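You operate a simulated robot arm through the tools that you are given. There is no shell and no other tool. Be economical: measure what you need, move in short steps, check, and stop when the job is done.

The job below is to be done with a simulated robot arm. You get a single attempt, and the scene is never put back.

Task
Wipe the wet flat cover dry and lay it in the green tray.
Fine: wipe it on the black mat with the teal cloth, cloth back; then press the green bench button once.

The check looks at the end state, three seconds after you hand in, the way a careful person would. Anything else that was tipped, shoved, dropped, spilled or broken makes it a failure. Lids that push on must go on centred and level and be pressed home; caps that screw on are set level and turned clockwise until they are tight. Flat cloth is picked up by pressing the open fingertips on it (5 to 10 N) and closing them slowly along it; thin cloth reads only 2 to 8 mm in the jaws.

Robot
A 7-joint arm with a two-finger parallel gripper on a trunk, on a base that drives. Base frame: it is fixed to the floor where the robot stands at the start and does not move with it; the origin is under the middle of the robot, x ahead of it, y to its left, z up; the surface under the hand at the start is at about z = 796. Lengths are in mm, angles in degrees, forces in N, time in s.
With the tool pointing down near the work surface it reaches from about 260 to 640 mm from the robot's upright axis, wherever it stands. Its first joint turns from -166.0 to 166.0 degrees. Places, roughly: black bench switch [-200, -100, 700]; black box latch [-800, 300, 700]; black flap [500, -100, 800]; black lamp knob [-100, 500, 1200]; black mat [-500, 0, 800]; blue bench button [-400, -100, 600]; blue drain valve [500, -100, 600]; green bench button [-600, -100, 600]; green tray [-400, 300, 800]; lot knob [300, -100, 700]; orange bench button [-300, -100, 600]; square lamp [-500, 500, 1300]; square mirror [0, 600, 900]. Payload 1.57 kg.
The TCP is the grasp point between the finger pads, 30 mm short of the fingertips. In the tool frame z runs along the fingers and y along their closing line. Largest opening 80 mm; finger width 17, thickness 12; the body of the gripper, 40 by 82 mm, starts 80 mm behind the TCP.
Orientation is that of the tool frame in the base frame, as a unit quaternion [w, x, y, z]. With the fingers straight down and closing along the base's y, the tool's x points along the base's -x, its y along +y and its z along -z.

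Tools
- The arm moves only by the tool step_arm. Its arguments are lists of equal length, an entry for each row: "rotation": the turn, a rotation vector about the tool's x, y, z in degrees, a list of three; "xyz": the shift along the tool's x, y, z in mm, a list of three; "claw": the closure in counts, from 0 (fully open) to 255 (shut). In form: {"rotation": [[rx, ry, rz], ...], "xyz": [[x, y, z], ...], "claw": [claw, ...]}. A call has 1 to 8 rows; each row shifts and turns the commanded pose from where the row before left it, along the tool's axes as they then stand. A row lasts 0.2 s, in which the tool goes at most 50 mm and 8.6 degrees; a call with a longer step from one row to the next is refused whole, and so is a gripper value outside its range. Where a pose cannot be reached the arm comes as near as it can. A force on the tool above 40 N (or 10 N above the force at the start of the call, whichever is more), or a blocked arm, ends the call early, and 0.2 s more pass. The fingers move at their own pace (about 72 mm/s each) and stop on an object; they squeeze with about 35 N. The grip force told is the motor's: it shows also when the fingers shut on nothing. Time passes only in rows, and 0.2 s behind the last, so rows that do not move let the fingers close. It gives the time, the measured TCP pose, the force on the tool (base axes), the opening and the grip force at its end, in the units of the frame above (readings bear some noise), with the torque about the TCP (base axes, N m) and any sound that the robot's microphone picked up.
- Cameras (640 x 400 px; columns grow to the right, rows downward): "scene" is now at [225.7, 10.6, 1316.6]; the picture's right is [0.14, -0.99, 0.00], its down [-0.92, -0.13, -0.36] and it looks along [0.36, 0.05, -0.93] (base axes); focal length 214 px, centre (320, 200). "wrist" rides on the gripper at [72, -7, -122] in the tool frame; the picture's right is [0.09, 1.00, 0.00], its down [-0.84, 0.08, -0.54] and it looks along [-0.54, 0.05, 0.84] (tool axes); focal length 238 px, centre (320, 200). There is no depth. A picture from a camera that has moved, and an enlarged one, comes with that camera's place and axes in the base frame and with its lens.
- snapshot(camera): a new picture of that camera. The clock stands still meanwhile.
- lift_body(by): slides the trunk up (or, below 0, down) by that many mm; the arm and the scene camera ride with it, the base frame stays. It gives what a move gives, with no picture.
- roll_base(legs): drives the robot by 1 to 6 legs, each [ahead, left, turn to the left] in mm, mm and degrees, along the robot's own axes; the way and the turn of a leg run together, so that a leg with both is an arc; at most 1500 mm and 180 degrees a leg. The arm and the cameras ride along, it lands a little off, and it stops where it bumps. It gives what a move gives.
- turn_head(pan, tilt): turns the head with the scene camera to pan (to the left, within 86 degrees either way) and tilt (down, from -29 to 69), counted from straight ahead of the robot. It gives what a move gives.
- inspect(camera, box): a new picture of the part [left, top, right, bottom] of that camera's present view, enlarged. The clock stands still meanwhile.
- finish_job(): hands the job in; it is judged then, once.

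Go step by step. Nothing tells you exact positions but the pictures and the camera data: compare them with the known pose of the tool, close in by small moves and look again before you grip or let go. The budget is 120 turns and 82 pictures, counting those below and the enlarged ones. Unless the task says otherwise, let go and move clear before handing in, and close with one line.

The tools are called after "Call:" by a JSON object that holds its "api" and its "payload". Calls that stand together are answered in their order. step_arm: Moves the arm, as the interface text tells. Its arguments: {"type":"object","properties":{"rotation":{"type":"array","items":{"type":"array","items":{"type":"number"}}},"xyz":{"type":"array","items":{"type":"array","items":{"type":"number"}}},"claw":{"type":"array","items":{"type":"number"}}},"required":["rotation","xyz","claw"]} The other tools are called the same way: lift_body (by) slides the trunk up or down; roll_base (legs) drives the base; turn_head (pan, tilt) turns the head that bears the scene camera; snapshot (camera) takes a picture; inspect (camera, box) takes an enlarged picture of a part of a camera's view; finish_job () hands the job in.

At the start:

```text
clock: 0.0
position: [471.9, 152.1, 1089.0]
ee_rot: [0.0, 0.0, 1.0, 0.001]
ft_force: [-0.2, 0.1, -0.6]
moment: [0.0, -0.03, -0.02]
opening: 80.0
grip_force: 0.0
trunk travel left (down, up): [-575.0, 415.0]
robot x, y, heading: [1.3, -0.1, 0.2]
head pan, tilt: [8.3, 68.8]
```

scene: 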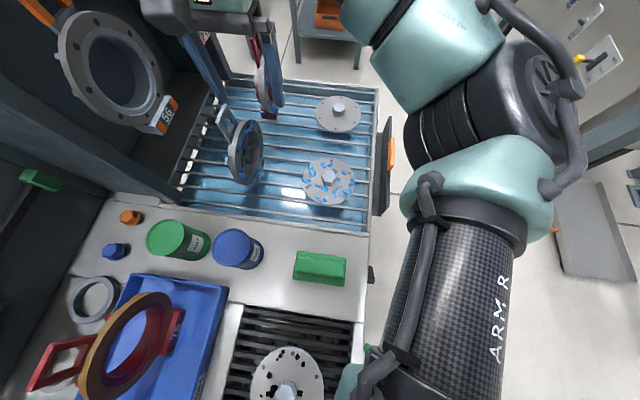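
wrist: 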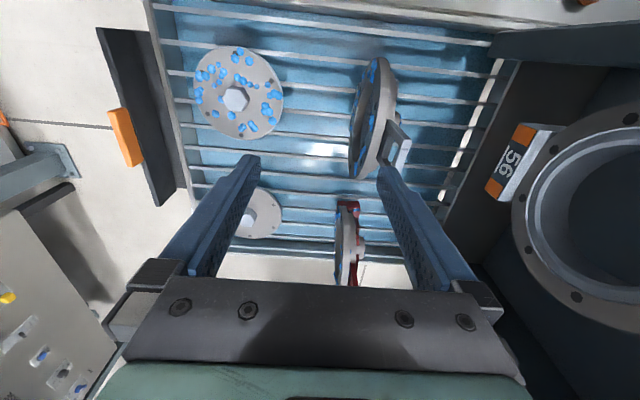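

I see a rack with several discs (one lying flat with blue drops, one standing wet, others). I'll look around for the mat, cloth, tray and button behind and left.

Call:
{"api": "inspect", "payload": {"camera": "scene", "box": [180, 60, 400, 220]}}

Call:
{"api": "turn_head", "payload": {"pan": 86, "tilt": 45}}

Call:
{"api": "snapshot", "payload": {"camera": "scene"}}

```text
2.50 times, centred on (290, 140) of scene
camera zoom: at [225.7, 10.6, 1316.6], right [0.14, -0.99, 0.0], down [-0.92, -0.13, -0.36], along [0.36, 0.05, -0.93], focal length 536 px, centre (395, 350)
```

zoom: 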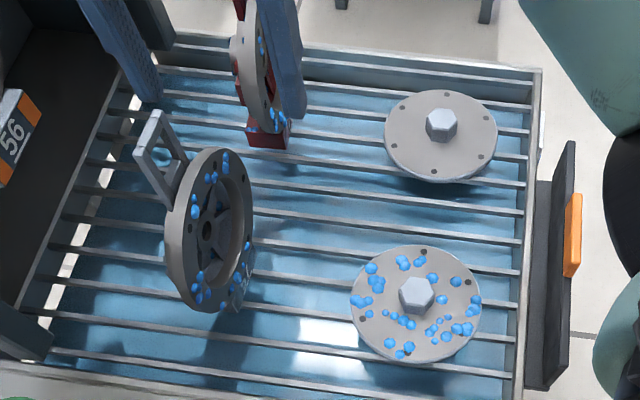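

```text
clock: 1.5
position: [470.9, 152.2, 1089.0]
ee_rot: [0.0, 0.0, 1.0, 0.0]
ft_force: [0.0, -0.2, 0.2]
moment: [-0.01, -0.02, 0.03]
opening: 80.1
grip_force: 0.1
trunk travel left (down, up): [-575.0, 415.0]
robot x, y, heading: [0.8, 3.1, -0.1]
head pan, tilt: [85.9, 45.0]
```

```text
78 pictures are left
camera scene: at [176.2, 83.6, 1345.4], right [1.0, -0.07, 0.0], down [-0.05, -0.71, -0.71], along [0.05, 0.71, -0.71], focal length 214 px, centre (320, 200)
```

scene: 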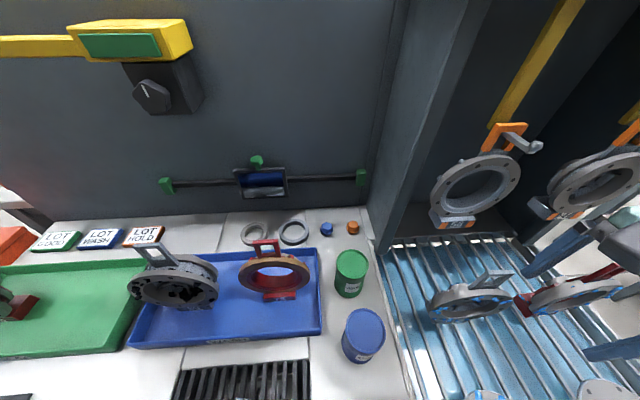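

Drops are on the flat disc with hex knob on the rack near (500,0). I need to see the surroundings of the robot, including behind and to the right.

Call:
{"api": "turn_head", "payload": {"pan": -80, "tilt": 50}}

Call:
{"api": "snapshot", "payload": {"camera": "scene"}}

Call:
{"api": "turn_head", "payload": {"pan": 86, "tilt": 69}}

Call:
{"api": "snapshot", "payload": {"camera": "scene"}}

```text
clock: 4.0
position: [471.5, 150.6, 1088.6]
ee_rot: [0.0, 0.0, 1.0, 0.001]
ft_force: [0.1, -0.9, -0.1]
moment: [0.01, 0.0, 0.01]
opening: 80.2
grip_force: 0.1
trunk travel left (down, up): [-575.0, 415.0]
robot x, y, heading: [-3.8, -3.6, 0.1]
head pan, tilt: [-80.0, 50.0]
```

```text
77 pictures are left
camera scene: at [183.8, -73.3, 1338.5], right [-0.98, -0.17, 0.0], down [-0.13, 0.75, -0.64], along [0.11, -0.63, -0.77], focal length 214 px, centre (320, 200)
```

scene: 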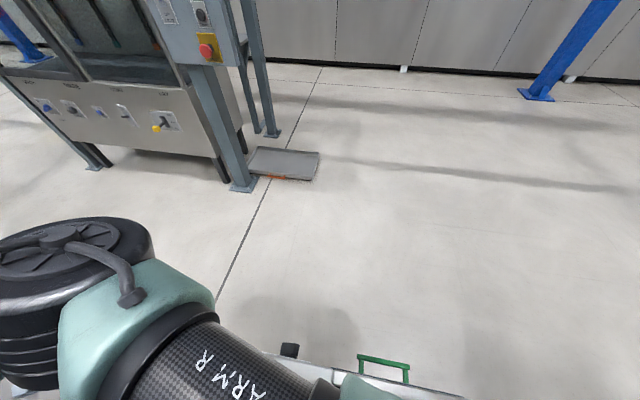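

```text
clock: 6.6
position: [471.2, 150.7, 1088.7]
ee_rot: [0.0, 0.0, 1.0, -0.001]
ft_force: [-0.1, -0.4, 1.0]
moment: [0.0, -0.03, 0.0]
opening: 79.8
grip_force: 0.0
trunk travel left (down, up): [-575.0, 415.0]
robot x, y, heading: [0.4, -1.8, -0.1]
head pan, tilt: [85.9, 68.8]
```

```text
76 pictures are left
camera scene: at [174.4, 58.3, 1316.6], right [1.0, -0.07, 0.0], down [-0.07, -0.93, -0.36], along [0.03, 0.36, -0.93], focal length 214 px, centre (320, 200)
```

scene: 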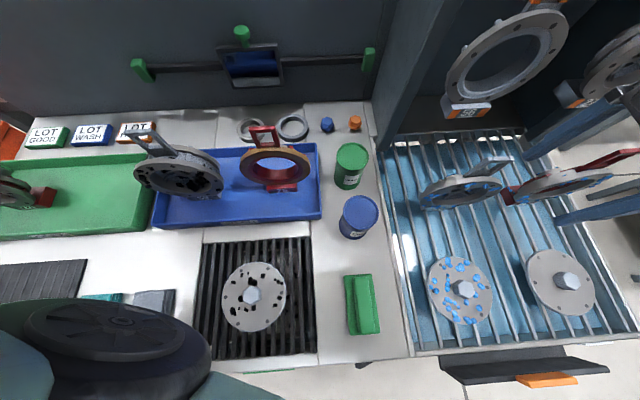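

The wet flat cover lies on the rack at about (504, 23) and the mat, teal cloth and green tray are near x≈-450. I'll move above the cover and look with the wrist camera.

Call:
{"api": "step_arm", "payload": {"rotation": [[0, 0, 0], [0, 0, 0], [0, 0, 0], [0, 0, 0]], "xyz": [[-10, -43, 0], [-10, -43, 0], [-10, -42, 40], [0, 0, 45]], "claw": [0, 0, 0, 0]}}

Call:
{"api": "snapshot", "payload": {"camera": "wrist"}}

Call:
{"api": "turn_head", "payload": {"pan": 10, "tilt": 60}}

Call:
{"api": "snapshot", "payload": {"camera": "scene"}}

```text
refused: row 3 steps farther than a row can; nothing moved
```

```text
75 pictures are left
camera wrist: at [400.4, 144.4, 1209.8], right [-0.09, 1.0, 0.0], down [0.84, 0.08, 0.54], along [0.54, 0.05, -0.84], focal length 238 px, centre (320, 200)
```

wrist: 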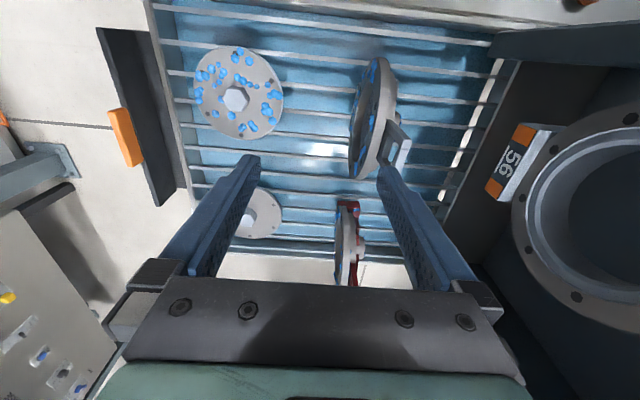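

```text
clock: 8.0
position: [470.3, 151.4, 1087.9]
ee_rot: [0.0, -0.001, 1.0, 0.0]
ft_force: [-0.8, 0.3, -0.4]
moment: [0.02, -0.01, 0.04]
opening: 80.1
grip_force: 0.0
trunk travel left (down, up): [-575.0, 415.0]
robot x, y, heading: [-0.6, -3.6, 0.0]
head pan, tilt: [10.0, 60.0]
```

```text
74 pictures are left
camera scene: at [236.0, 14.1, 1326.0], right [0.17, -0.98, 0.0], down [-0.85, -0.15, -0.5], along [0.49, 0.09, -0.87], focal length 214 px, centre (320, 200)
```

scene: 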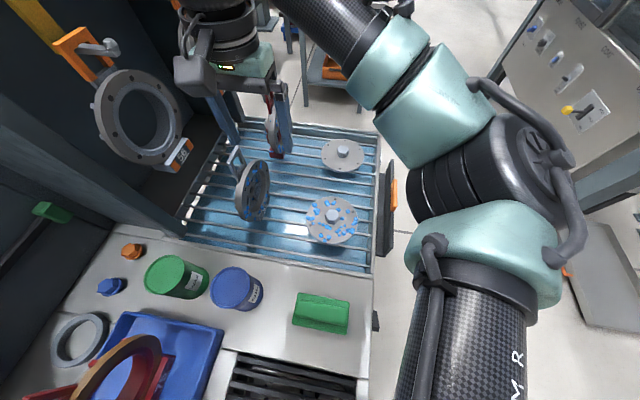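

The knob of the wet cover triangulates to about (476, 26, 831). I'll move above it.

Call:
{"api": "step_arm", "payload": {"rotation": [[0, 0, 0], [0, 0, 0], [0, 0, 0], [0, 0, 0], [0, 0, 0]], "xyz": [[-3, -45, 0], [-3, -45, 0], [0, -35, 30], [0, 0, 48], [0, 0, 40]], "claw": [0, 0, 0, 0, 0]}}

Call:
{"api": "snapshot", "payload": {"camera": "wrist"}}

Call:
{"api": "inspect", "payload": {"camera": "scene", "box": [220, 110, 420, 280]}}

```text
clock: 9.2
position: [477.1, 26.3, 968.9]
ee_rot: [0.0, 0.001, 1.0, 0.0]
ft_force: [0.4, 0.7, -0.8]
moment: [0.06, -0.01, -0.01]
opening: 80.0
grip_force: 0.1
trunk travel left (down, up): [-575.0, 415.0]
robot x, y, heading: [0.3, 1.5, 0.0]
head pan, tilt: [10.0, 60.0]
```

```text
73 pictures are left
camera wrist: at [405.7, 19.4, 1090.2], right [-0.09, 1.0, 0.0], down [0.84, 0.08, 0.54], along [0.54, 0.05, -0.84], focal length 238 px, centre (320, 200)
```

wrist: 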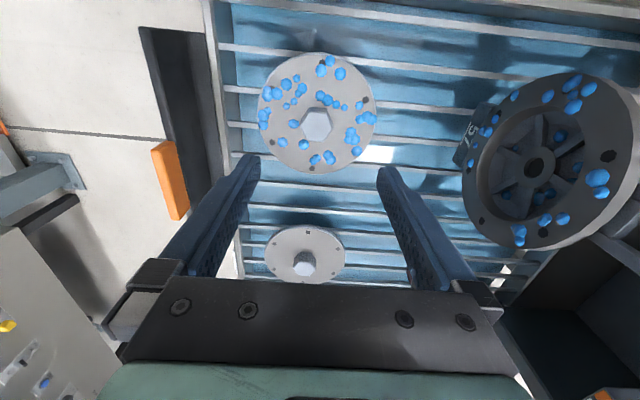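

```text
2.35 times, centred on (320, 195) of scene
camera zoom: at [236.1, 13.9, 1326.0], right [0.17, -0.98, 0.0], down [-0.85, -0.15, -0.5], along [0.49, 0.09, -0.87], focal length 505 px, centre (320, 212)
```

zoom: 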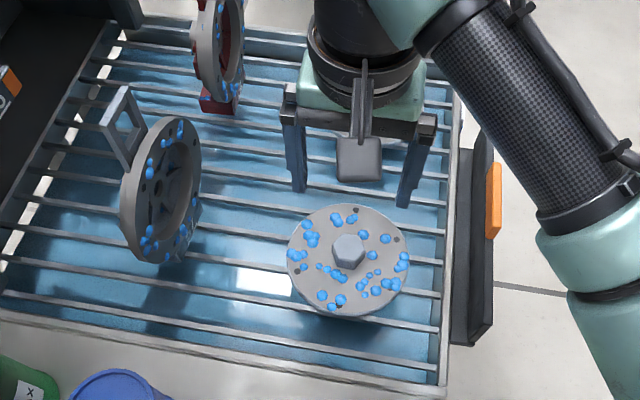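

Call:
{"api": "inspect", "payload": {"camera": "wrist", "box": [240, 40, 400, 190]}}

```text
2.67 times, centred on (320, 115) of wrist
camera zoom: at [405.7, 19.4, 1090.2], right [-0.09, 1.0, 0.0], down [0.84, 0.08, 0.54], along [0.54, 0.05, -0.84], focal length 636 px, centre (320, 427)
```

zoom: 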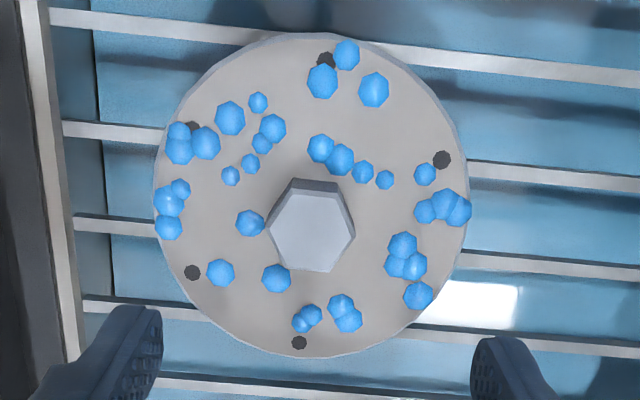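

The hex knob is about 30 mm across flats with vertices along y, so I rotate the tool ~27° and lower partway, then check.

Call:
{"api": "step_arm", "payload": {"rotation": [[0, 0, 6.8], [0, 0, 6.8], [0, 0, 6.8], [0, 0, 6.8], [0, 0, 0]], "xyz": [[1.5, -2, 0], [0, 0, 10], [0, 0, 20], [0, 0, 20], [0, 0, 20]], "claw": [0, 0, 0, 0, 0]}}

Call:
{"api": "snapshot", "payload": {"camera": "wrist"}}

Call:
{"api": "inspect", "payload": {"camera": "scene", "box": [280, 130, 400, 250]}}

```text
clock: 10.4
position: [476.1, 23.6, 898.2]
ee_rot: [0.0, 0.235, 0.972, 0.001]
ft_force: [0.3, -0.6, -0.6]
moment: [0.01, 0.01, 0.02]
opening: 79.8
grip_force: 0.0
trunk travel left (down, up): [-575.0, 415.0]
robot x, y, heading: [-1.8, 0.2, -0.0]
head pan, tilt: [10.0, 60.0]
```

```text
70 pictures are left
camera wrist: at [409.6, 51.2, 1020.7], right [0.37, 0.93, 0.0], down [0.78, -0.31, 0.54], along [0.5, -0.2, -0.84], focal length 238 px, centre (320, 200)
```

wrist: 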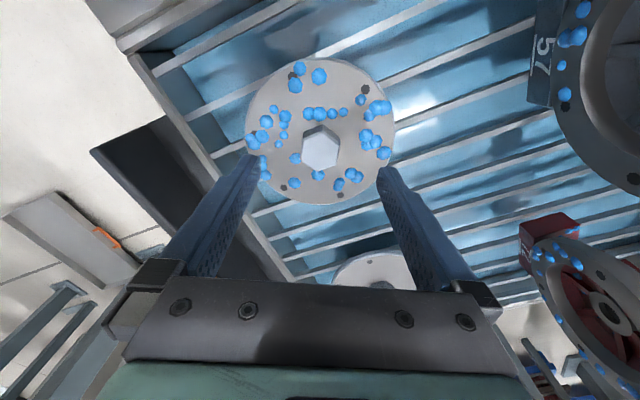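

```text
3.33 times, centred on (340, 190) of scene
camera zoom: at [236.1, 14.1, 1326.0], right [0.17, -0.98, 0.0], down [-0.85, -0.15, -0.5], along [0.49, 0.09, -0.87], focal length 715 px, centre (253, 233)
```

zoom: 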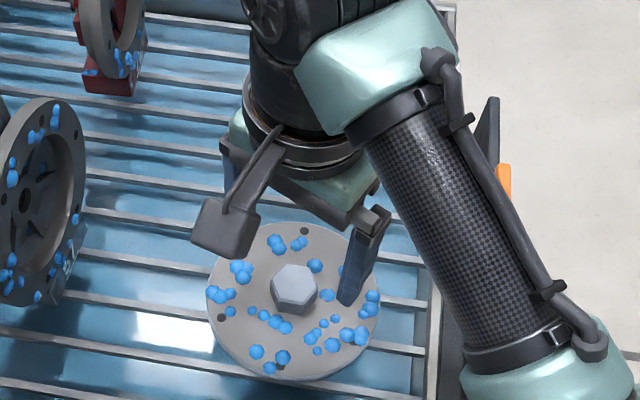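

Aligned. I lower to ~846 and close on the knob.

Call:
{"api": "step_arm", "payload": {"rotation": [[0, 0, 0], [0, 0, 0], [0, 0, 0], [0, 0, 0]], "xyz": [[0, 1, 20], [0, 0, 20], [0, 0, 8], [0, 0, 4]], "claw": [0, 0, 0, 0]}}

Call:
{"api": "snapshot", "payload": {"camera": "wrist"}}

```text
clock: 11.4
position: [477.4, 25.5, 848.4]
ee_rot: [0.0, 0.235, 0.972, 0.0]
ft_force: [-0.4, -0.2, 0.6]
moment: [-0.02, -0.01, -0.02]
opening: 80.1
grip_force: 0.1
trunk travel left (down, up): [-575.0, 415.0]
robot x, y, heading: [-0.5, 2.3, -0.2]
head pan, tilt: [10.0, 60.0]
```

```text
68 pictures are left
camera wrist: at [410.1, 51.8, 969.9], right [0.37, 0.93, 0.0], down [0.78, -0.31, 0.54], along [0.5, -0.2, -0.84], focal length 238 px, centre (320, 200)
```

wrist: 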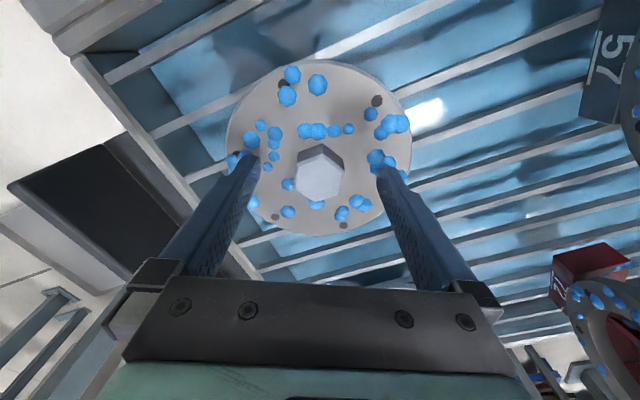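

Call:
{"api": "step_arm", "payload": {"rotation": [[0, 0, 0], [0, 0, 0], [0, 0, 0], [0, 0, 0], [0, 0, 0]], "xyz": [[0, 0, 3], [0, 0, 0], [0, 0, 0], [0, 0, 0], [0, 0, 0]], "claw": [0, 100, 180, 255, 255]}}

Call:
{"api": "snapshot", "payload": {"camera": "wrist"}}

```text
clock: 12.6
position: [476.5, 25.0, 845.2]
ee_rot: [0.0, 0.236, 0.972, 0.0]
ft_force: [-1.3, -0.5, 0.3]
moment: [0.11, -0.02, 0.01]
opening: 37.3
grip_force: 35.6
trunk travel left (down, up): [-575.0, 415.0]
robot x, y, heading: [0.7, -0.8, 0.3]
head pan, tilt: [10.0, 60.0]
```

```text
67 pictures are left
camera wrist: at [410.3, 51.7, 966.8], right [0.37, 0.93, 0.0], down [0.78, -0.31, 0.54], along [0.5, -0.2, -0.84], focal length 238 px, centre (320, 200)
```

wrist: 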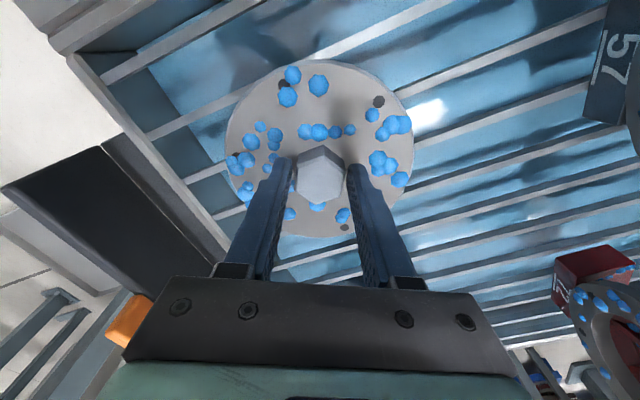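

Gripped at 37 mm. Lift gently and look.

Call:
{"api": "step_arm", "payload": {"rotation": [[0, 0, 0], [0, 0, 0], [0, 0, 0], [0, 0, 0]], "xyz": [[0, 0, -5], [0, 0, -15], [0, 0, -30], [0, 0, -30]], "claw": [255, 255, 255, 255]}}

Call:
{"api": "snapshot", "payload": {"camera": "wrist"}}

Call:
{"api": "snapshot", "payload": {"camera": "scene"}}

```text
clock: 13.6
position: [476.1, 25.7, 923.4]
ee_rot: [0.0, 0.236, 0.972, 0.0]
ft_force: [-0.5, 0.2, -4.2]
moment: [-0.02, 0.04, 0.02]
opening: 37.0
grip_force: 34.3
trunk travel left (down, up): [-575.0, 415.0]
robot x, y, heading: [-0.5, 1.4, -0.0]
head pan, tilt: [10.0, 60.0]
```

```text
66 pictures are left
camera wrist: at [410.0, 51.8, 1046.3], right [0.37, 0.93, 0.0], down [0.78, -0.31, 0.54], along [0.5, -0.2, -0.84], focal length 238 px, centre (320, 200)
```

wrist: 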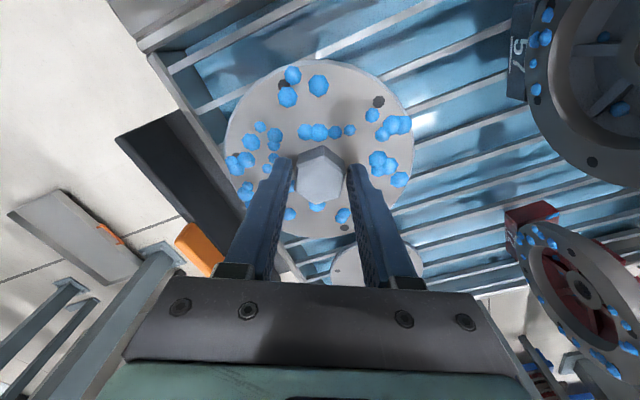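

```text
65 pictures are left
camera scene: at [236.3, 14.0, 1325.8], right [0.17, -0.98, 0.0], down [-0.85, -0.15, -0.5], along [0.49, 0.09, -0.87], focal length 214 px, centre (320, 200)
```

scene: 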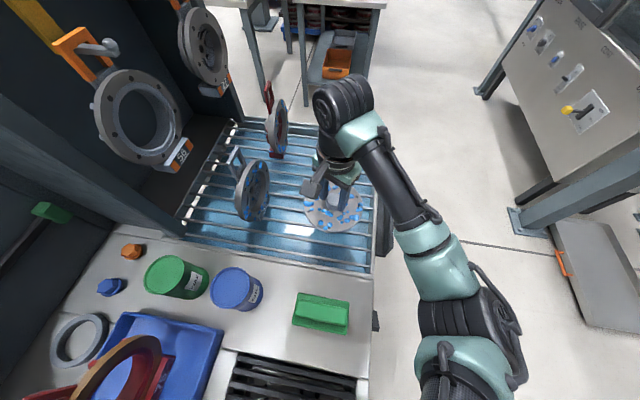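

Cover held level. I raise it and then try sidling the base to the right, off the bench.

Call:
{"api": "step_arm", "payload": {"rotation": [[0, 0, 0], [0, 0, 0], [0, 0, 0]], "xyz": [[0, 0, -40], [0, 0, -40], [0, 0, -40]], "claw": [255, 255, 255]}}

Call:
{"api": "roll_base", "payload": {"legs": [[0, -350, 0]]}}

Call:
{"api": "turn_head", "payload": {"pan": 86, "tilt": 55}}

Call:
{"api": "snapshot", "payload": {"camera": "scene"}}

```text
clock: 14.4
position: [476.0, 24.7, 1045.9]
ee_rot: [0.0, 0.235, 0.972, 0.0]
ft_force: [-0.2, 0.1, -4.4]
moment: [0.01, 0.03, 0.02]
opening: 37.0
grip_force: 34.6
trunk travel left (down, up): [-575.0, 415.0]
robot x, y, heading: [-3.7, 1.4, 0.1]
head pan, tilt: [10.0, 60.0]
```

```text
clock: 16.7
position: [476.4, -326.7, 1045.0]
ee_rot: [0.0, 0.235, 0.972, 0.0]
ft_force: [0.3, -0.8, -4.0]
moment: [0.03, 0.01, 0.02]
opening: 37.3
grip_force: 34.8
trunk travel left (down, up): [-575.0, 415.0]
robot x, y, heading: [2.4, -351.8, -0.2]
head pan, tilt: [10.0, 60.0]
```

```text
clock: 18.2
position: [476.7, -323.5, 1045.6]
ee_rot: [0.0, 0.235, 0.972, -0.001]
ft_force: [-0.7, 0.1, -5.2]
moment: [0.04, 0.05, -0.03]
opening: 36.9
grip_force: 34.8
trunk travel left (down, up): [-575.0, 415.0]
robot x, y, heading: [-1.8, -353.3, 0.1]
head pan, tilt: [85.9, 55.0]
```

```text
64 pictures are left
camera scene: at [176.0, -276.2, 1331.9], right [1.0, -0.07, 0.0], down [-0.06, -0.82, -0.57], along [0.04, 0.57, -0.82], focal length 214 px, centre (320, 200)
```

scene: 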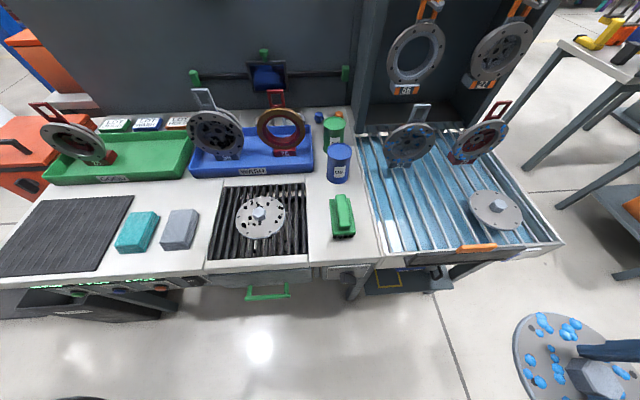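

The base rolls freely. I'll back up to x≈-400 and turn left to face the bench, arm held high.

Call:
{"api": "roll_base", "payload": {"legs": [[-400, 30, 0], [0, 0, 90]]}}

Call:
{"api": "turn_head", "payload": {"pan": 0, "tilt": 55}}

Call:
{"api": "snapshot", "payload": {"camera": "scene"}}

Call:
{"api": "snapshot", "payload": {"camera": "wrist"}}

```text
clock: 24.5
position: [-417.9, 158.1, 1044.5]
ee_rot: [0.0, -0.514, 0.858, 0.0]
ft_force: [-0.1, -0.1, -5.0]
moment: [-0.04, 0.02, -0.03]
opening: 37.3
grip_force: 34.8
trunk travel left (down, up): [-575.0, 415.0]
robot x, y, heading: [-402.5, -318.7, 89.0]
head pan, tilt: [85.9, 55.0]
```

```text
clock: 26.1
position: [-417.6, 158.5, 1044.1]
ee_rot: [0.0, -0.514, 0.858, 0.0]
ft_force: [0.2, 0.5, -4.2]
moment: [-0.04, 0.04, 0.0]
opening: 37.0
grip_force: 35.2
trunk travel left (down, up): [-575.0, 415.0]
robot x, y, heading: [-403.1, -320.0, 89.0]
head pan, tilt: [0.0, 55.0]
```

```text
63 pictures are left
camera scene: at [-396.3, -74.8, 1331.9], right [1.0, -0.02, 0.0], down [-0.01, -0.82, -0.57], along [0.01, 0.57, -0.82], focal length 214 px, centre (320, 200)
```

scene: 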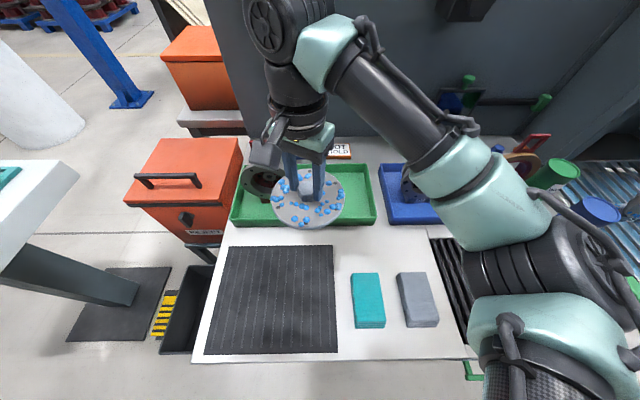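

```text
62 pictures are left
camera wrist: at [-445.3, 90.9, 1166.7], right [-0.92, 0.39, 0.0], down [0.33, 0.77, 0.54], along [0.21, 0.5, -0.84], focal length 238 px, centre (320, 200)
```

wrist: 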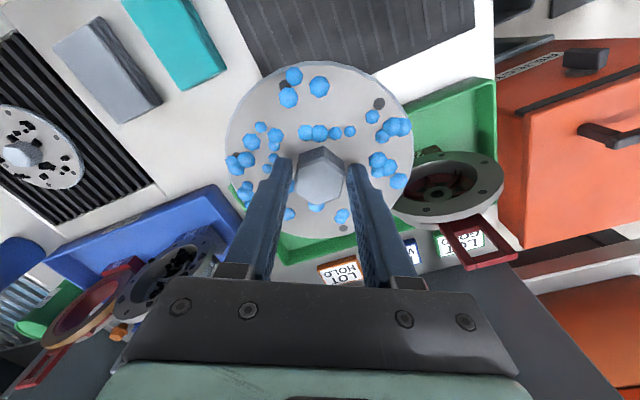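

The mat is centred near (-495, 35) and the teal cloth near (-287, 12). I'll carry the cover over the mat and lower it.

Call:
{"api": "step_arm", "payload": {"rotation": [[0, 0, 0], [0, 0, 0], [0, 0, 0], [0, 0, 0], [0, 0, 0], [0, 0, 0], [0, 0, 0], [0, 0, 0]], "xyz": [[36.2, 2.5, 0], [36.2, 2.5, 0], [36.2, 2.5, 0], [36.2, 2.5, 0], [0, 0, 41], [0, 0, 41], [0, 0, 41], [0, 0, 40]], "claw": [255, 255, 255, 255, 255, 255, 255, 255]}}

Call:
{"api": "snapshot", "payload": {"camera": "scene"}}

Call:
{"api": "inspect", "payload": {"camera": "scene", "box": [320, 240, 480, 360]}}

```text
clock: 27.9
position: [-493.9, 34.8, 881.9]
ee_rot: [0.001, -0.514, 0.858, 0.001]
ft_force: [-0.1, -0.1, -4.8]
moment: [-0.01, 0.01, -0.02]
opening: 37.2
grip_force: 34.8
trunk travel left (down, up): [-575.0, 415.0]
robot x, y, heading: [-397.6, -320.1, 89.0]
head pan, tilt: [0.0, 55.0]
```

```text
61 pictures are left
camera scene: at [-396.5, -75.0, 1332.0], right [1.0, -0.02, 0.0], down [-0.01, -0.82, -0.57], along [0.01, 0.57, -0.82], focal length 214 px, centre (320, 200)
```

scene: 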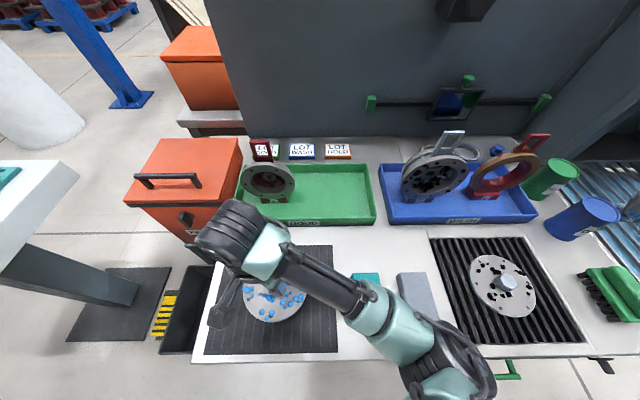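

```text
3.33 times, centred on (400, 300) of scene
camera zoom: at [-396.5, -75.0, 1332.0], right [1.0, -0.02, 0.0], down [-0.01, -0.82, -0.57], along [0.01, 0.57, -0.82], focal length 715 px, centre (53, -133)
```

zoom: 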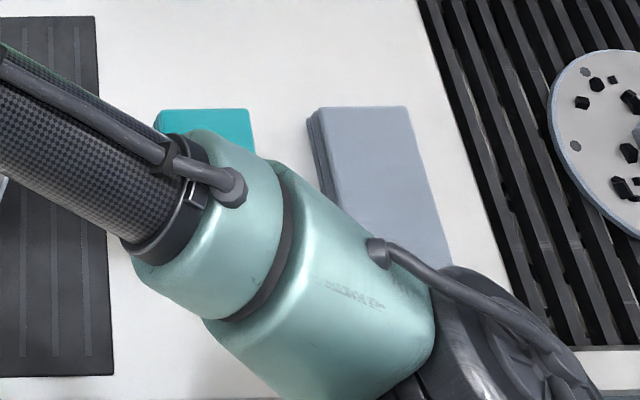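

Call:
{"api": "step_arm", "payload": {"rotation": [[0, 0, 0], [0, 0, 0], [0, 0, 0], [0, 0, 0], [0, 0, 0]], "xyz": [[0, 0, 20], [0, 0, 5], [0, 0, 3], [0, 0, 0], [0, 0, 0]], "claw": [255, 255, 255, 255, 255]}}

Call:
{"api": "inspect", "payload": {"camera": "scene", "box": [200, 230, 360, 360]}}

```text
clock: 29.1
position: [-495.2, 35.7, 855.5]
ee_rot: [0.0, -0.514, 0.858, 0.002]
ft_force: [-1.2, 3.4, 23.2]
moment: [-0.18, -0.1, 0.14]
opening: 37.1
grip_force: 34.9
trunk travel left (down, up): [-575.0, 415.0]
robot x, y, heading: [-399.0, -321.9, 88.8]
head pan, tilt: [0.0, 55.0]
```

```text
3.08 times, centred on (280, 295) of scene
camera zoom: at [-396.0, -76.3, 1332.6], right [1.0, -0.02, 0.0], down [-0.01, -0.82, -0.57], along [0.01, 0.57, -0.82], focal length 660 px, centre (443, -92)
```

zoom: 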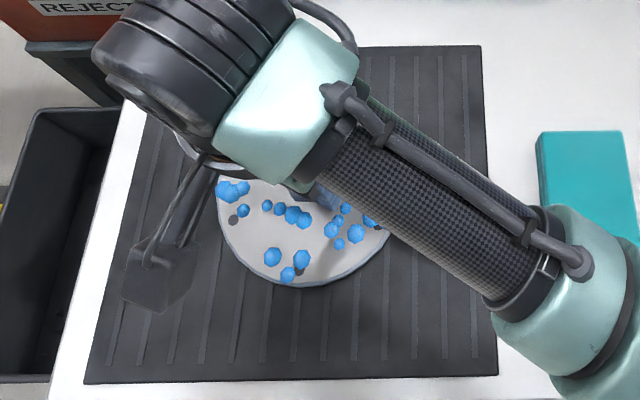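

Cover touched the mat at 855 mm. I ease off, open and lift clear, then look from above at the cover and cloth.

Call:
{"api": "step_arm", "payload": {"rotation": [[0, 0, 0], [0, 0, 0], [0, 0, 0], [0, 0, 0], [0, 0, 0], [0, 0, 0], [0, 0, 0]], "xyz": [[0, 0, -1.5], [0, 0, 0], [0, 0, 0], [0, 0, -20], [0, 0, -40], [0, 0, -45], [0, 0, -45]], "claw": [255, 100, 0, 0, 0, 0, 0]}}

Call:
{"api": "snapshot", "payload": {"camera": "wrist"}}

```text
clock: 30.7
position: [-494.9, 34.5, 1005.8]
ee_rot: [-0.001, -0.514, 0.858, 0.0]
ft_force: [0.2, 0.0, -0.5]
moment: [0.02, 0.04, -0.01]
opening: 79.8
grip_force: 0.0
trunk travel left (down, up): [-575.0, 415.0]
robot x, y, heading: [-400.0, -320.2, 89.0]
head pan, tilt: [0.0, 55.0]
```

```text
58 pictures are left
camera wrist: at [-522.4, -32.3, 1128.5], right [-0.92, 0.39, 0.0], down [0.33, 0.77, 0.54], along [0.21, 0.5, -0.84], focal length 238 px, centre (320, 200)
```

wrist: 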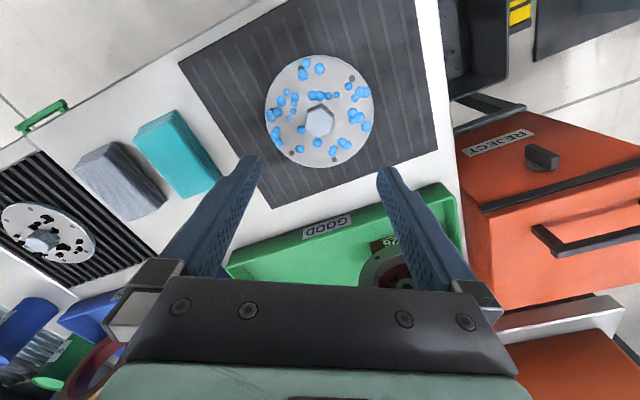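

Cover sits on the mat. I square the tool with the bench and move above the teal cloth at about (-290, 9).

Call:
{"api": "step_arm", "payload": {"rotation": [[0, 0, -7], [0, 0, -7], [0, 0, -7], [0, 0, -7], [0, 0, 0], [0, 0, 0], [0, 0, 0]], "xyz": [[0, 0, 0], [0, 0, 0], [0, 0, 0], [0, 0, 0], [5, -49, 0], [5, -49, 0], [5, -49, 0]], "claw": [0, 0, 0, 0, 0, 0, 0]}}

Call:
{"api": "step_arm", "payload": {"rotation": [[0, 0, 0], [0, 0, 0], [0, 0, 0]], "xyz": [[5, -49, 0], [5, -8, 40], [0, 0, 40]], "claw": [0, 0, 0]}}

Call:
{"api": "snapshot", "payload": {"camera": "wrist"}}

Call:
{"api": "snapshot", "payload": {"camera": "scene"}}

```text
clock: 32.3
position: [-346.4, 17.8, 1006.6]
ee_rot: [0.0, -0.706, 0.708, -0.001]
ft_force: [-0.2, -0.3, 0.0]
moment: [0.01, -0.02, 0.01]
opening: 80.0
grip_force: 0.1
trunk travel left (down, up): [-575.0, 415.0]
robot x, y, heading: [-402.6, -320.1, 88.9]
head pan, tilt: [0.0, 55.0]
```

```text
clock: 33.1
position: [-288.7, 8.2, 924.8]
ee_rot: [0.0, -0.706, 0.708, 0.001]
ft_force: [0.1, -0.2, 0.2]
moment: [-0.02, 0.04, 0.0]
opening: 80.1
grip_force: 0.0
trunk travel left (down, up): [-575.0, 415.0]
robot x, y, heading: [-401.5, -319.5, 88.8]
head pan, tilt: [0.0, 55.0]
```

```text
57 pictures are left
camera wrist: at [-282.8, -63.4, 1046.5], right [-1.0, -0.09, 0.0], down [-0.08, 0.84, 0.54], along [-0.05, 0.54, -0.84], focal length 238 px, centre (320, 200)
```

wrist: 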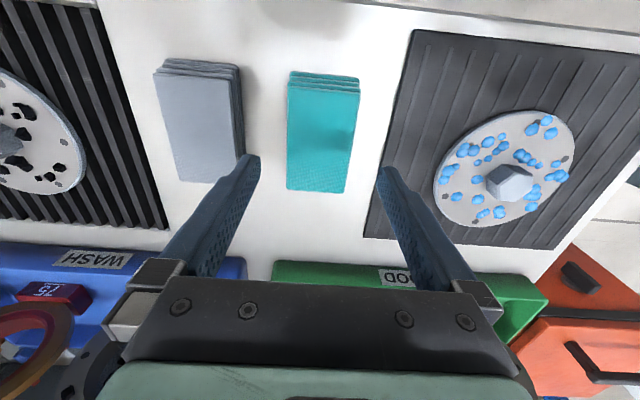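

```text
56 pictures are left
camera scene: at [-396.0, -75.4, 1332.1], right [1.0, -0.02, 0.0], down [-0.01, -0.82, -0.57], along [0.01, 0.57, -0.82], focal length 214 px, centre (320, 200)
```

scene: 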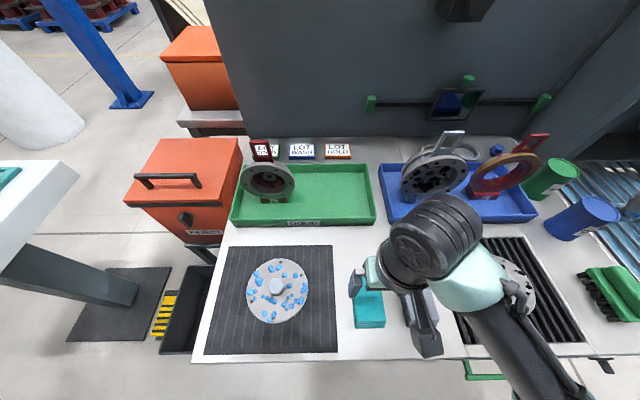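

The teal cloth is a folded block ~62 × 107 mm centred near (-290, 19). I'll straddle it and lower partway to see its thickness.

Call:
{"api": "step_arm", "payload": {"rotation": [[0, 0, 0], [0, 0, 0], [0, 0, 0]], "xyz": [[-11, 1.5, 20], [0, 0, 35], [0, 0, 20]], "claw": [0, 0, 0]}}

Call:
{"api": "snapshot", "payload": {"camera": "wrist"}}

Call:
{"api": "inspect", "payload": {"camera": "scene", "box": [320, 240, 460, 350]}}

```text
clock: 33.9
position: [-292.2, 19.7, 849.9]
ee_rot: [0.0, -0.706, 0.709, -0.001]
ft_force: [-0.4, -0.5, -0.3]
moment: [0.0, 0.01, 0.0]
opening: 80.0
grip_force: 0.1
trunk travel left (down, up): [-575.0, 415.0]
robot x, y, heading: [-400.5, -319.5, 89.1]
head pan, tilt: [0.0, 55.0]
```

```text
55 pictures are left
camera wrist: at [-285.7, -52.4, 971.5], right [-1.0, -0.09, 0.0], down [-0.08, 0.84, 0.54], along [-0.05, 0.54, -0.84], focal length 238 px, centre (320, 200)
```

wrist: 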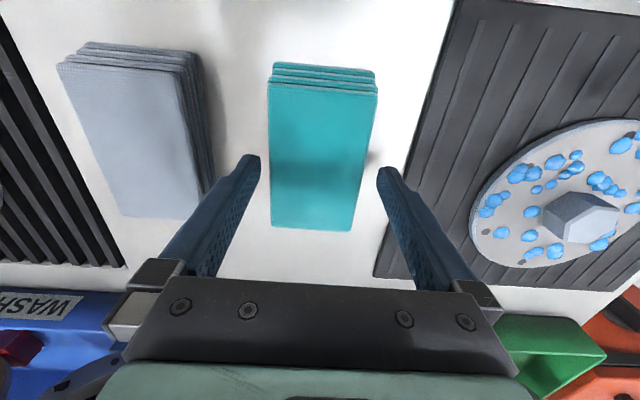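

```text
3.64 times, centred on (390, 295) of scene
camera zoom: at [-396.2, -75.1, 1332.0], right [1.0, -0.02, 0.0], down [-0.01, -0.82, -0.57], along [0.01, 0.57, -0.82], focal length 780 px, centre (66, -146)
```

zoom: 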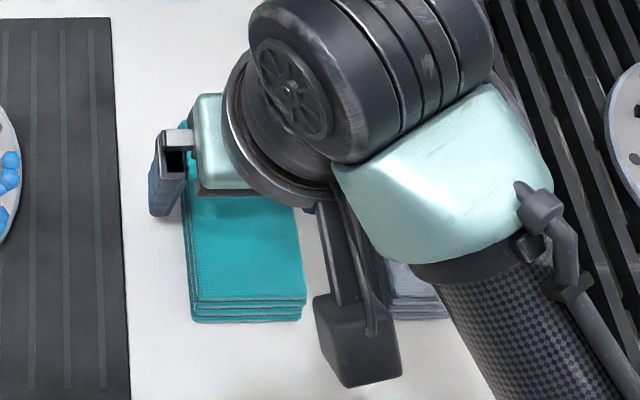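

Fingers straddle the cloth symmetrically. I lower to ~834 and close slowly.

Call:
{"api": "step_arm", "payload": {"rotation": [[0, 0, 0], [0, 0, 0], [0, 0, 0], [0, 0, 0], [0, 0, 0], [0, 0, 0], [0, 0, 0]], "xyz": [[0, 0, 10], [0, 0, 6], [0, 0, 0], [0, 0, 0], [0, 0, 0], [0, 0, 0], [0, 0, 0]], "claw": [0, 0, 30, 60, 90, 120, 150]}}

Call:
{"api": "snapshot", "payload": {"camera": "wrist"}}

```text
clock: 35.5
position: [-291.8, 19.8, 835.0]
ee_rot: [0.0, -0.706, 0.708, 0.0]
ft_force: [0.8, -0.4, 0.2]
moment: [0.01, -0.01, 0.0]
opening: 64.0
grip_force: 35.5
trunk travel left (down, up): [-575.0, 415.0]
robot x, y, heading: [-402.7, -321.8, 88.8]
head pan, tilt: [0.0, 55.0]
```

```text
53 pictures are left
camera wrist: at [-285.4, -52.4, 956.5], right [-1.0, -0.09, 0.0], down [-0.08, 0.84, 0.54], along [-0.05, 0.54, -0.84], focal length 238 px, centre (320, 200)
```

wrist: 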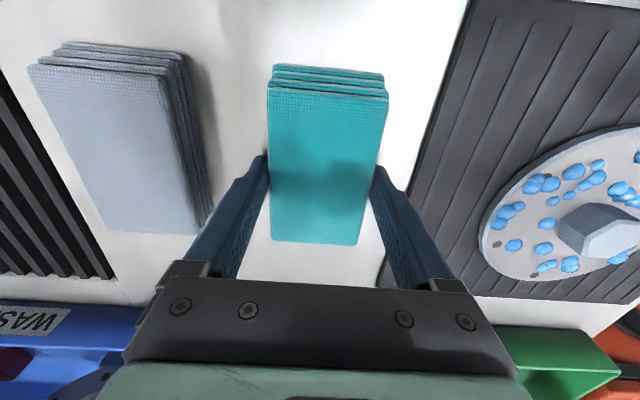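

Cloth held as a 64 mm block. I lift it and move to the right side of the cover, above.

Call:
{"api": "step_arm", "payload": {"rotation": [[0, 0, 0], [0, 0, 0], [0, 0, 0], [0, 0, 0], [0, 0, 0], [0, 0, 0]], "xyz": [[0, 0, -10], [0, 0, -40], [0, 0, -20], [-16, 45, 0], [-16, 46, 0], [-16, 46, 0]], "claw": [150, 150, 150, 150, 150, 150]}}

Call:
{"api": "snapshot", "payload": {"camera": "wrist"}}

Call:
{"api": "inspect", "payload": {"camera": "scene", "box": [200, 220, 400, 360]}}

```text
clock: 36.9
position: [-432.1, 68.1, 904.0]
ee_rot: [0.0, -0.706, 0.709, 0.001]
ft_force: [-0.2, -0.5, -0.8]
moment: [0.01, -0.01, -0.01]
opening: 63.6
grip_force: 34.7
trunk travel left (down, up): [-575.0, 415.0]
robot x, y, heading: [-402.1, -317.7, 88.9]
head pan, tilt: [0.0, 55.0]
```

```text
52 pictures are left
camera wrist: at [-424.2, -4.0, 1026.1], right [-1.0, -0.09, 0.0], down [-0.07, 0.84, 0.54], along [-0.05, 0.54, -0.84], focal length 238 px, centre (320, 200)
```

wrist: 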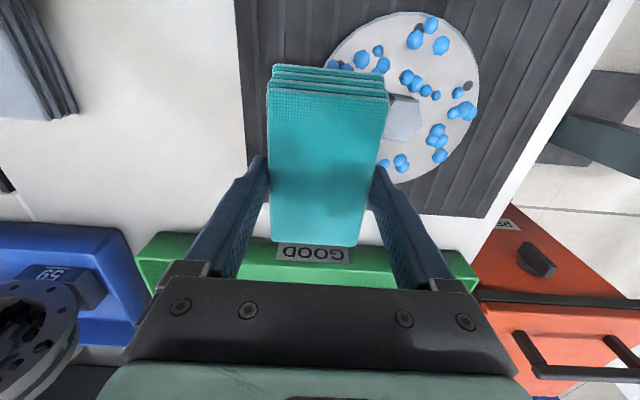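

```text
2.86 times, centred on (300, 290) of scene
camera zoom: at [-396.9, -74.7, 1331.9], right [1.0, -0.02, 0.0], down [-0.01, -0.82, -0.57], along [0.01, 0.57, -0.82], focal length 613 px, centre (377, -57)
```

zoom: 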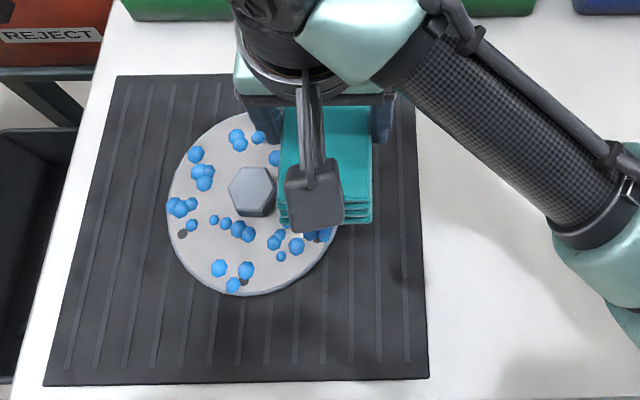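

Call:
{"api": "step_arm", "payload": {"rotation": [[0, 0, 0], [0, 0, 0], [0, 0, 0], [0, 0, 0]], "xyz": [[0, -2, 20], [0, 0, 15], [0, 0, 5], [0, 0, 2]], "claw": [150, 150, 150, 150]}}

```text
clock: 37.9
position: [-428.1, 67.9, 863.3]
ee_rot: [0.0, -0.707, 0.707, 0.0]
ft_force: [1.1, -1.2, -0.2]
moment: [-0.03, 0.02, -0.04]
opening: 63.6
grip_force: 35.5
trunk travel left (down, up): [-575.0, 415.0]
robot x, y, heading: [-401.3, -318.8, 88.8]
head pan, tilt: [0.0, 55.0]
```

Call:
{"api": "step_arm", "payload": {"rotation": [[0, 0, 0], [0, 0, 0], [0, 0, 0]], "xyz": [[0, 0, 2], [0, 0, 1.5], [0, 0, 0]], "claw": [150, 150, 150]}}

```text
clock: 38.7
position: [-428.5, 69.9, 859.7]
ee_rot: [0.0, -0.706, 0.708, 0.0]
ft_force: [-0.5, -0.7, -0.9]
moment: [0.0, -0.05, 0.0]
opening: 63.9
grip_force: 35.3
trunk travel left (down, up): [-575.0, 415.0]
robot x, y, heading: [-404.8, -318.2, 88.9]
head pan, tilt: [0.0, 55.0]
```

Call:
{"api": "step_arm", "payload": {"rotation": [[0, 0, 0], [0, 0, 0], [0, 0, 0], [0, 0, 0]], "xyz": [[0, 0, 1.5], [0, 0, 1.5], [0, 0, 1], [0, 0, 0]], "claw": [150, 150, 150, 150]}}

```text
clock: 39.7
position: [-427.6, 67.6, 854.6]
ee_rot: [0.001, -0.706, 0.708, 0.0]
ft_force: [-0.8, -0.3, -0.6]
moment: [-0.02, -0.02, 0.0]
opening: 63.9
grip_force: 35.4
trunk travel left (down, up): [-575.0, 415.0]
robot x, y, heading: [-401.5, -321.1, 88.9]
head pan, tilt: [0.0, 55.0]
```

Call:
{"api": "step_arm", "payload": {"rotation": [[0, 0, 0], [0, 0, 0], [0, 0, 0], [0, 0, 0]], "xyz": [[0, 0, 1.5], [0, 0, 1.5], [0, 0, 1], [0, 0, 0]], "claw": [150, 150, 150, 150]}}

Call:
{"api": "snapshot", "payload": {"camera": "wrist"}}

```text
clock: 40.7
position: [-428.2, 68.9, 850.8]
ee_rot: [0.0, -0.706, 0.708, 0.001]
ft_force: [0.3, 0.4, 0.1]
moment: [0.04, 0.0, -0.01]
opening: 63.9
grip_force: 35.1
trunk travel left (down, up): [-575.0, 415.0]
robot x, y, heading: [-400.8, -323.0, 89.2]
head pan, tilt: [0.0, 55.0]
```

```text
50 pictures are left
camera wrist: at [-420.5, -3.8, 972.9], right [-1.0, -0.09, 0.0], down [-0.08, 0.84, 0.54], along [-0.05, 0.54, -0.84], focal length 238 px, centre (320, 200)
```

wrist: 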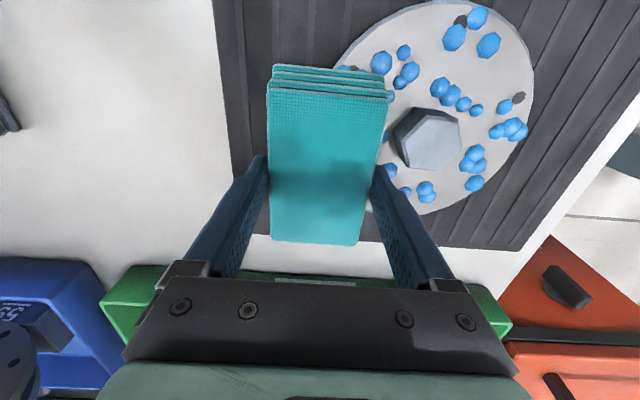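

Call:
{"api": "step_arm", "payload": {"rotation": [[0, 0, 0], [0, 0, 0], [0, 0, 0], [0, 0, 0]], "xyz": [[0, 0, 2], [0, 0, 1.5], [0, 0, 1.5], [0, 0, 0]], "claw": [150, 150, 150, 150]}}

```text
clock: 41.6
position: [-426.1, 68.4, 850.4]
ee_rot: [0.002, -0.707, 0.708, 0.005]
ft_force: [1.0, -4.8, 23.2]
moment: [-0.64, -0.03, 0.06]
opening: 64.1
grip_force: 35.0
trunk travel left (down, up): [-575.0, 415.0]
robot x, y, heading: [-400.1, -321.9, 89.0]
head pan, tilt: [0.0, 55.0]
stopped in row 4: the force on the tool passed its limit at 42 N (the readings are from after the stop); the commanded pose is now the measured one
```

Contact. I back off 1.5 mm and read the force.

Call:
{"api": "step_arm", "payload": {"rotation": [[0, 0, 0], [0, 0, 0]], "xyz": [[0, 0, -1], [0, 0, 0]], "claw": [150, 150]}}

Call:
{"api": "snapshot", "payload": {"camera": "wrist"}}

Call:
{"api": "inspect", "payload": {"camera": "scene", "box": [200, 220, 400, 360]}}

```text
clock: 42.2
position: [-427.0, 69.0, 850.0]
ee_rot: [0.004, -0.707, 0.707, 0.005]
ft_force: [0.2, -5.6, 18.0]
moment: [-0.12, 0.1, 0.05]
opening: 63.9
grip_force: 35.1
trunk travel left (down, up): [-575.0, 415.0]
robot x, y, heading: [-399.3, -318.7, 89.1]
head pan, tilt: [0.0, 55.0]
```

```text
49 pictures are left
camera wrist: at [-419.9, -4.7, 971.0], right [-1.0, -0.09, 0.0], down [-0.07, 0.83, 0.55], along [-0.05, 0.55, -0.83], focal length 238 px, centre (320, 200)
```

wrist: 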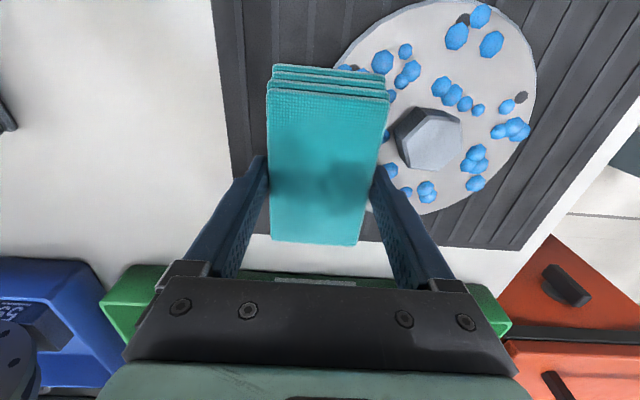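

```text
2.86 times, centred on (300, 290) of scene
camera zoom: at [-396.1, -76.8, 1332.4], right [1.0, -0.02, 0.0], down [-0.01, -0.82, -0.57], along [0.01, 0.57, -0.82], focal length 613 px, centre (377, -57)
```

zoom: 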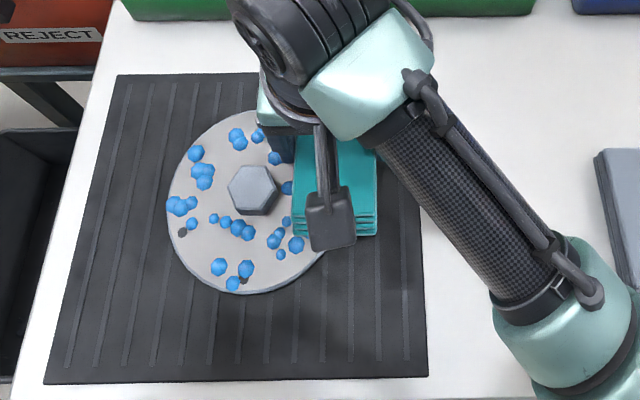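

Call:
{"api": "step_arm", "payload": {"rotation": [[0, 0.7, 0], [0, 0, 0], [0, 0, 0], [0, 0, 0], [0, 0, 0], [0, 0, 0], [0, 0, 0]], "xyz": [[0, 0, -1], [10, 0, 0], [15, 0, 0], [15, 0, 0], [15, 0, 0], [15, 0, 0], [0, 0, 0]], "claw": [150, 150, 150, 150, 150, 150, 150]}}

Call:
{"api": "inspect", "payload": {"camera": "scene", "box": [200, 220, 400, 360]}}

```text
clock: 43.8
position: [-428.7, -1.1, 850.2]
ee_rot: [0.002, 0.707, -0.707, 0.0]
ft_force: [1.0, 3.6, 11.5]
moment: [0.68, -0.04, 0.01]
opening: 64.1
grip_force: 35.4
trunk travel left (down, up): [-575.0, 415.0]
robot x, y, heading: [-399.7, -320.0, 89.0]
head pan, tilt: [0.0, 55.0]
```

```text
2.86 times, centred on (300, 290) of scene
camera zoom: at [-396.2, -75.6, 1332.1], right [1.0, -0.02, 0.0], down [-0.01, -0.82, -0.57], along [0.01, 0.57, -0.82], focal length 613 px, centre (377, -57)
```

zoom: 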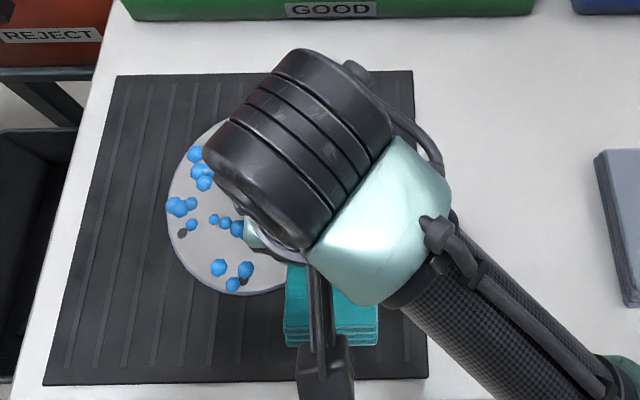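

Call:
{"api": "step_arm", "payload": {"rotation": [[0, 0, 0], [0, 0, 0], [0, 0, 0], [0, 0, 0], [0, 0, 0], [0, 0, 0], [0, 0, 0], [0, 0, 0]], "xyz": [[0, 6, 0], [0, 6, 0], [12, 0, 0], [12, 0, 0], [-12, 0, 0], [-10, 0, 0], [0, -7, 0], [0, -7, 0]], "claw": [150, 150, 150, 150, 150, 150, 150, 150]}}

Call:
{"api": "step_arm", "payload": {"rotation": [[0, 0, 0], [0, 0, 0], [0, 0, 0], [0, 0, 0], [0, 0, 0], [0, 0, 0], [0, 0, 0], [0, 0, 0]], "xyz": [[-15, 0, 0], [-15, 0, 0], [-15, 0, 0], [-15, 0, 0], [-12, 0, 0], [0, 6, 0], [0, 6, 0], [-15, 0, 0]], "claw": [150, 150, 150, 150, 150, 150, 150, 150]}}

Call:
{"api": "inspect", "payload": {"camera": "scene", "box": [200, 220, 400, 360]}}

```text
clock: 45.6
position: [-424.6, -2.0, 849.9]
ee_rot: [-0.003, -0.707, 0.708, 0.001]
ft_force: [-3.2, 0.7, 7.6]
moment: [0.37, 0.08, 0.12]
opening: 63.9
grip_force: 35.0
trunk travel left (down, up): [-575.0, 415.0]
robot x, y, heading: [-401.1, -319.1, 88.9]
head pan, tilt: [0.0, 55.0]
```

```text
clock: 47.4
position: [-436.9, 83.1, 849.2]
ee_rot: [-0.003, -0.706, 0.708, -0.001]
ft_force: [-0.7, -1.3, 0.9]
moment: [0.0, 0.05, 0.0]
opening: 63.8
grip_force: 34.7
trunk travel left (down, up): [-575.0, 415.0]
robot x, y, heading: [-402.5, -319.1, 88.9]
head pan, tilt: [0.0, 55.0]
```

```text
2.86 times, centred on (300, 290) of scene
camera zoom: at [-396.4, -75.4, 1332.0], right [1.0, -0.02, 0.0], down [-0.01, -0.82, -0.57], along [0.01, 0.57, -0.82], focal length 613 px, centre (377, -57)
```

zoom: 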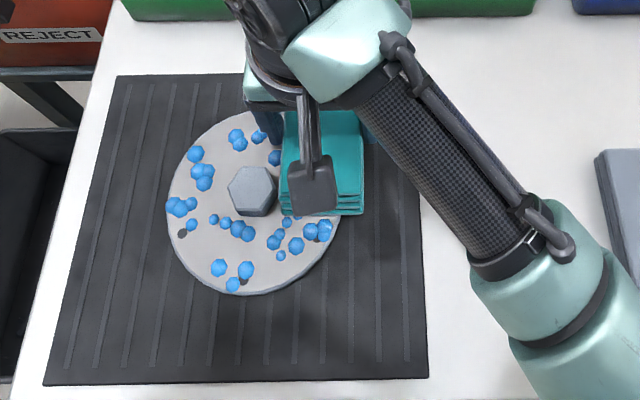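

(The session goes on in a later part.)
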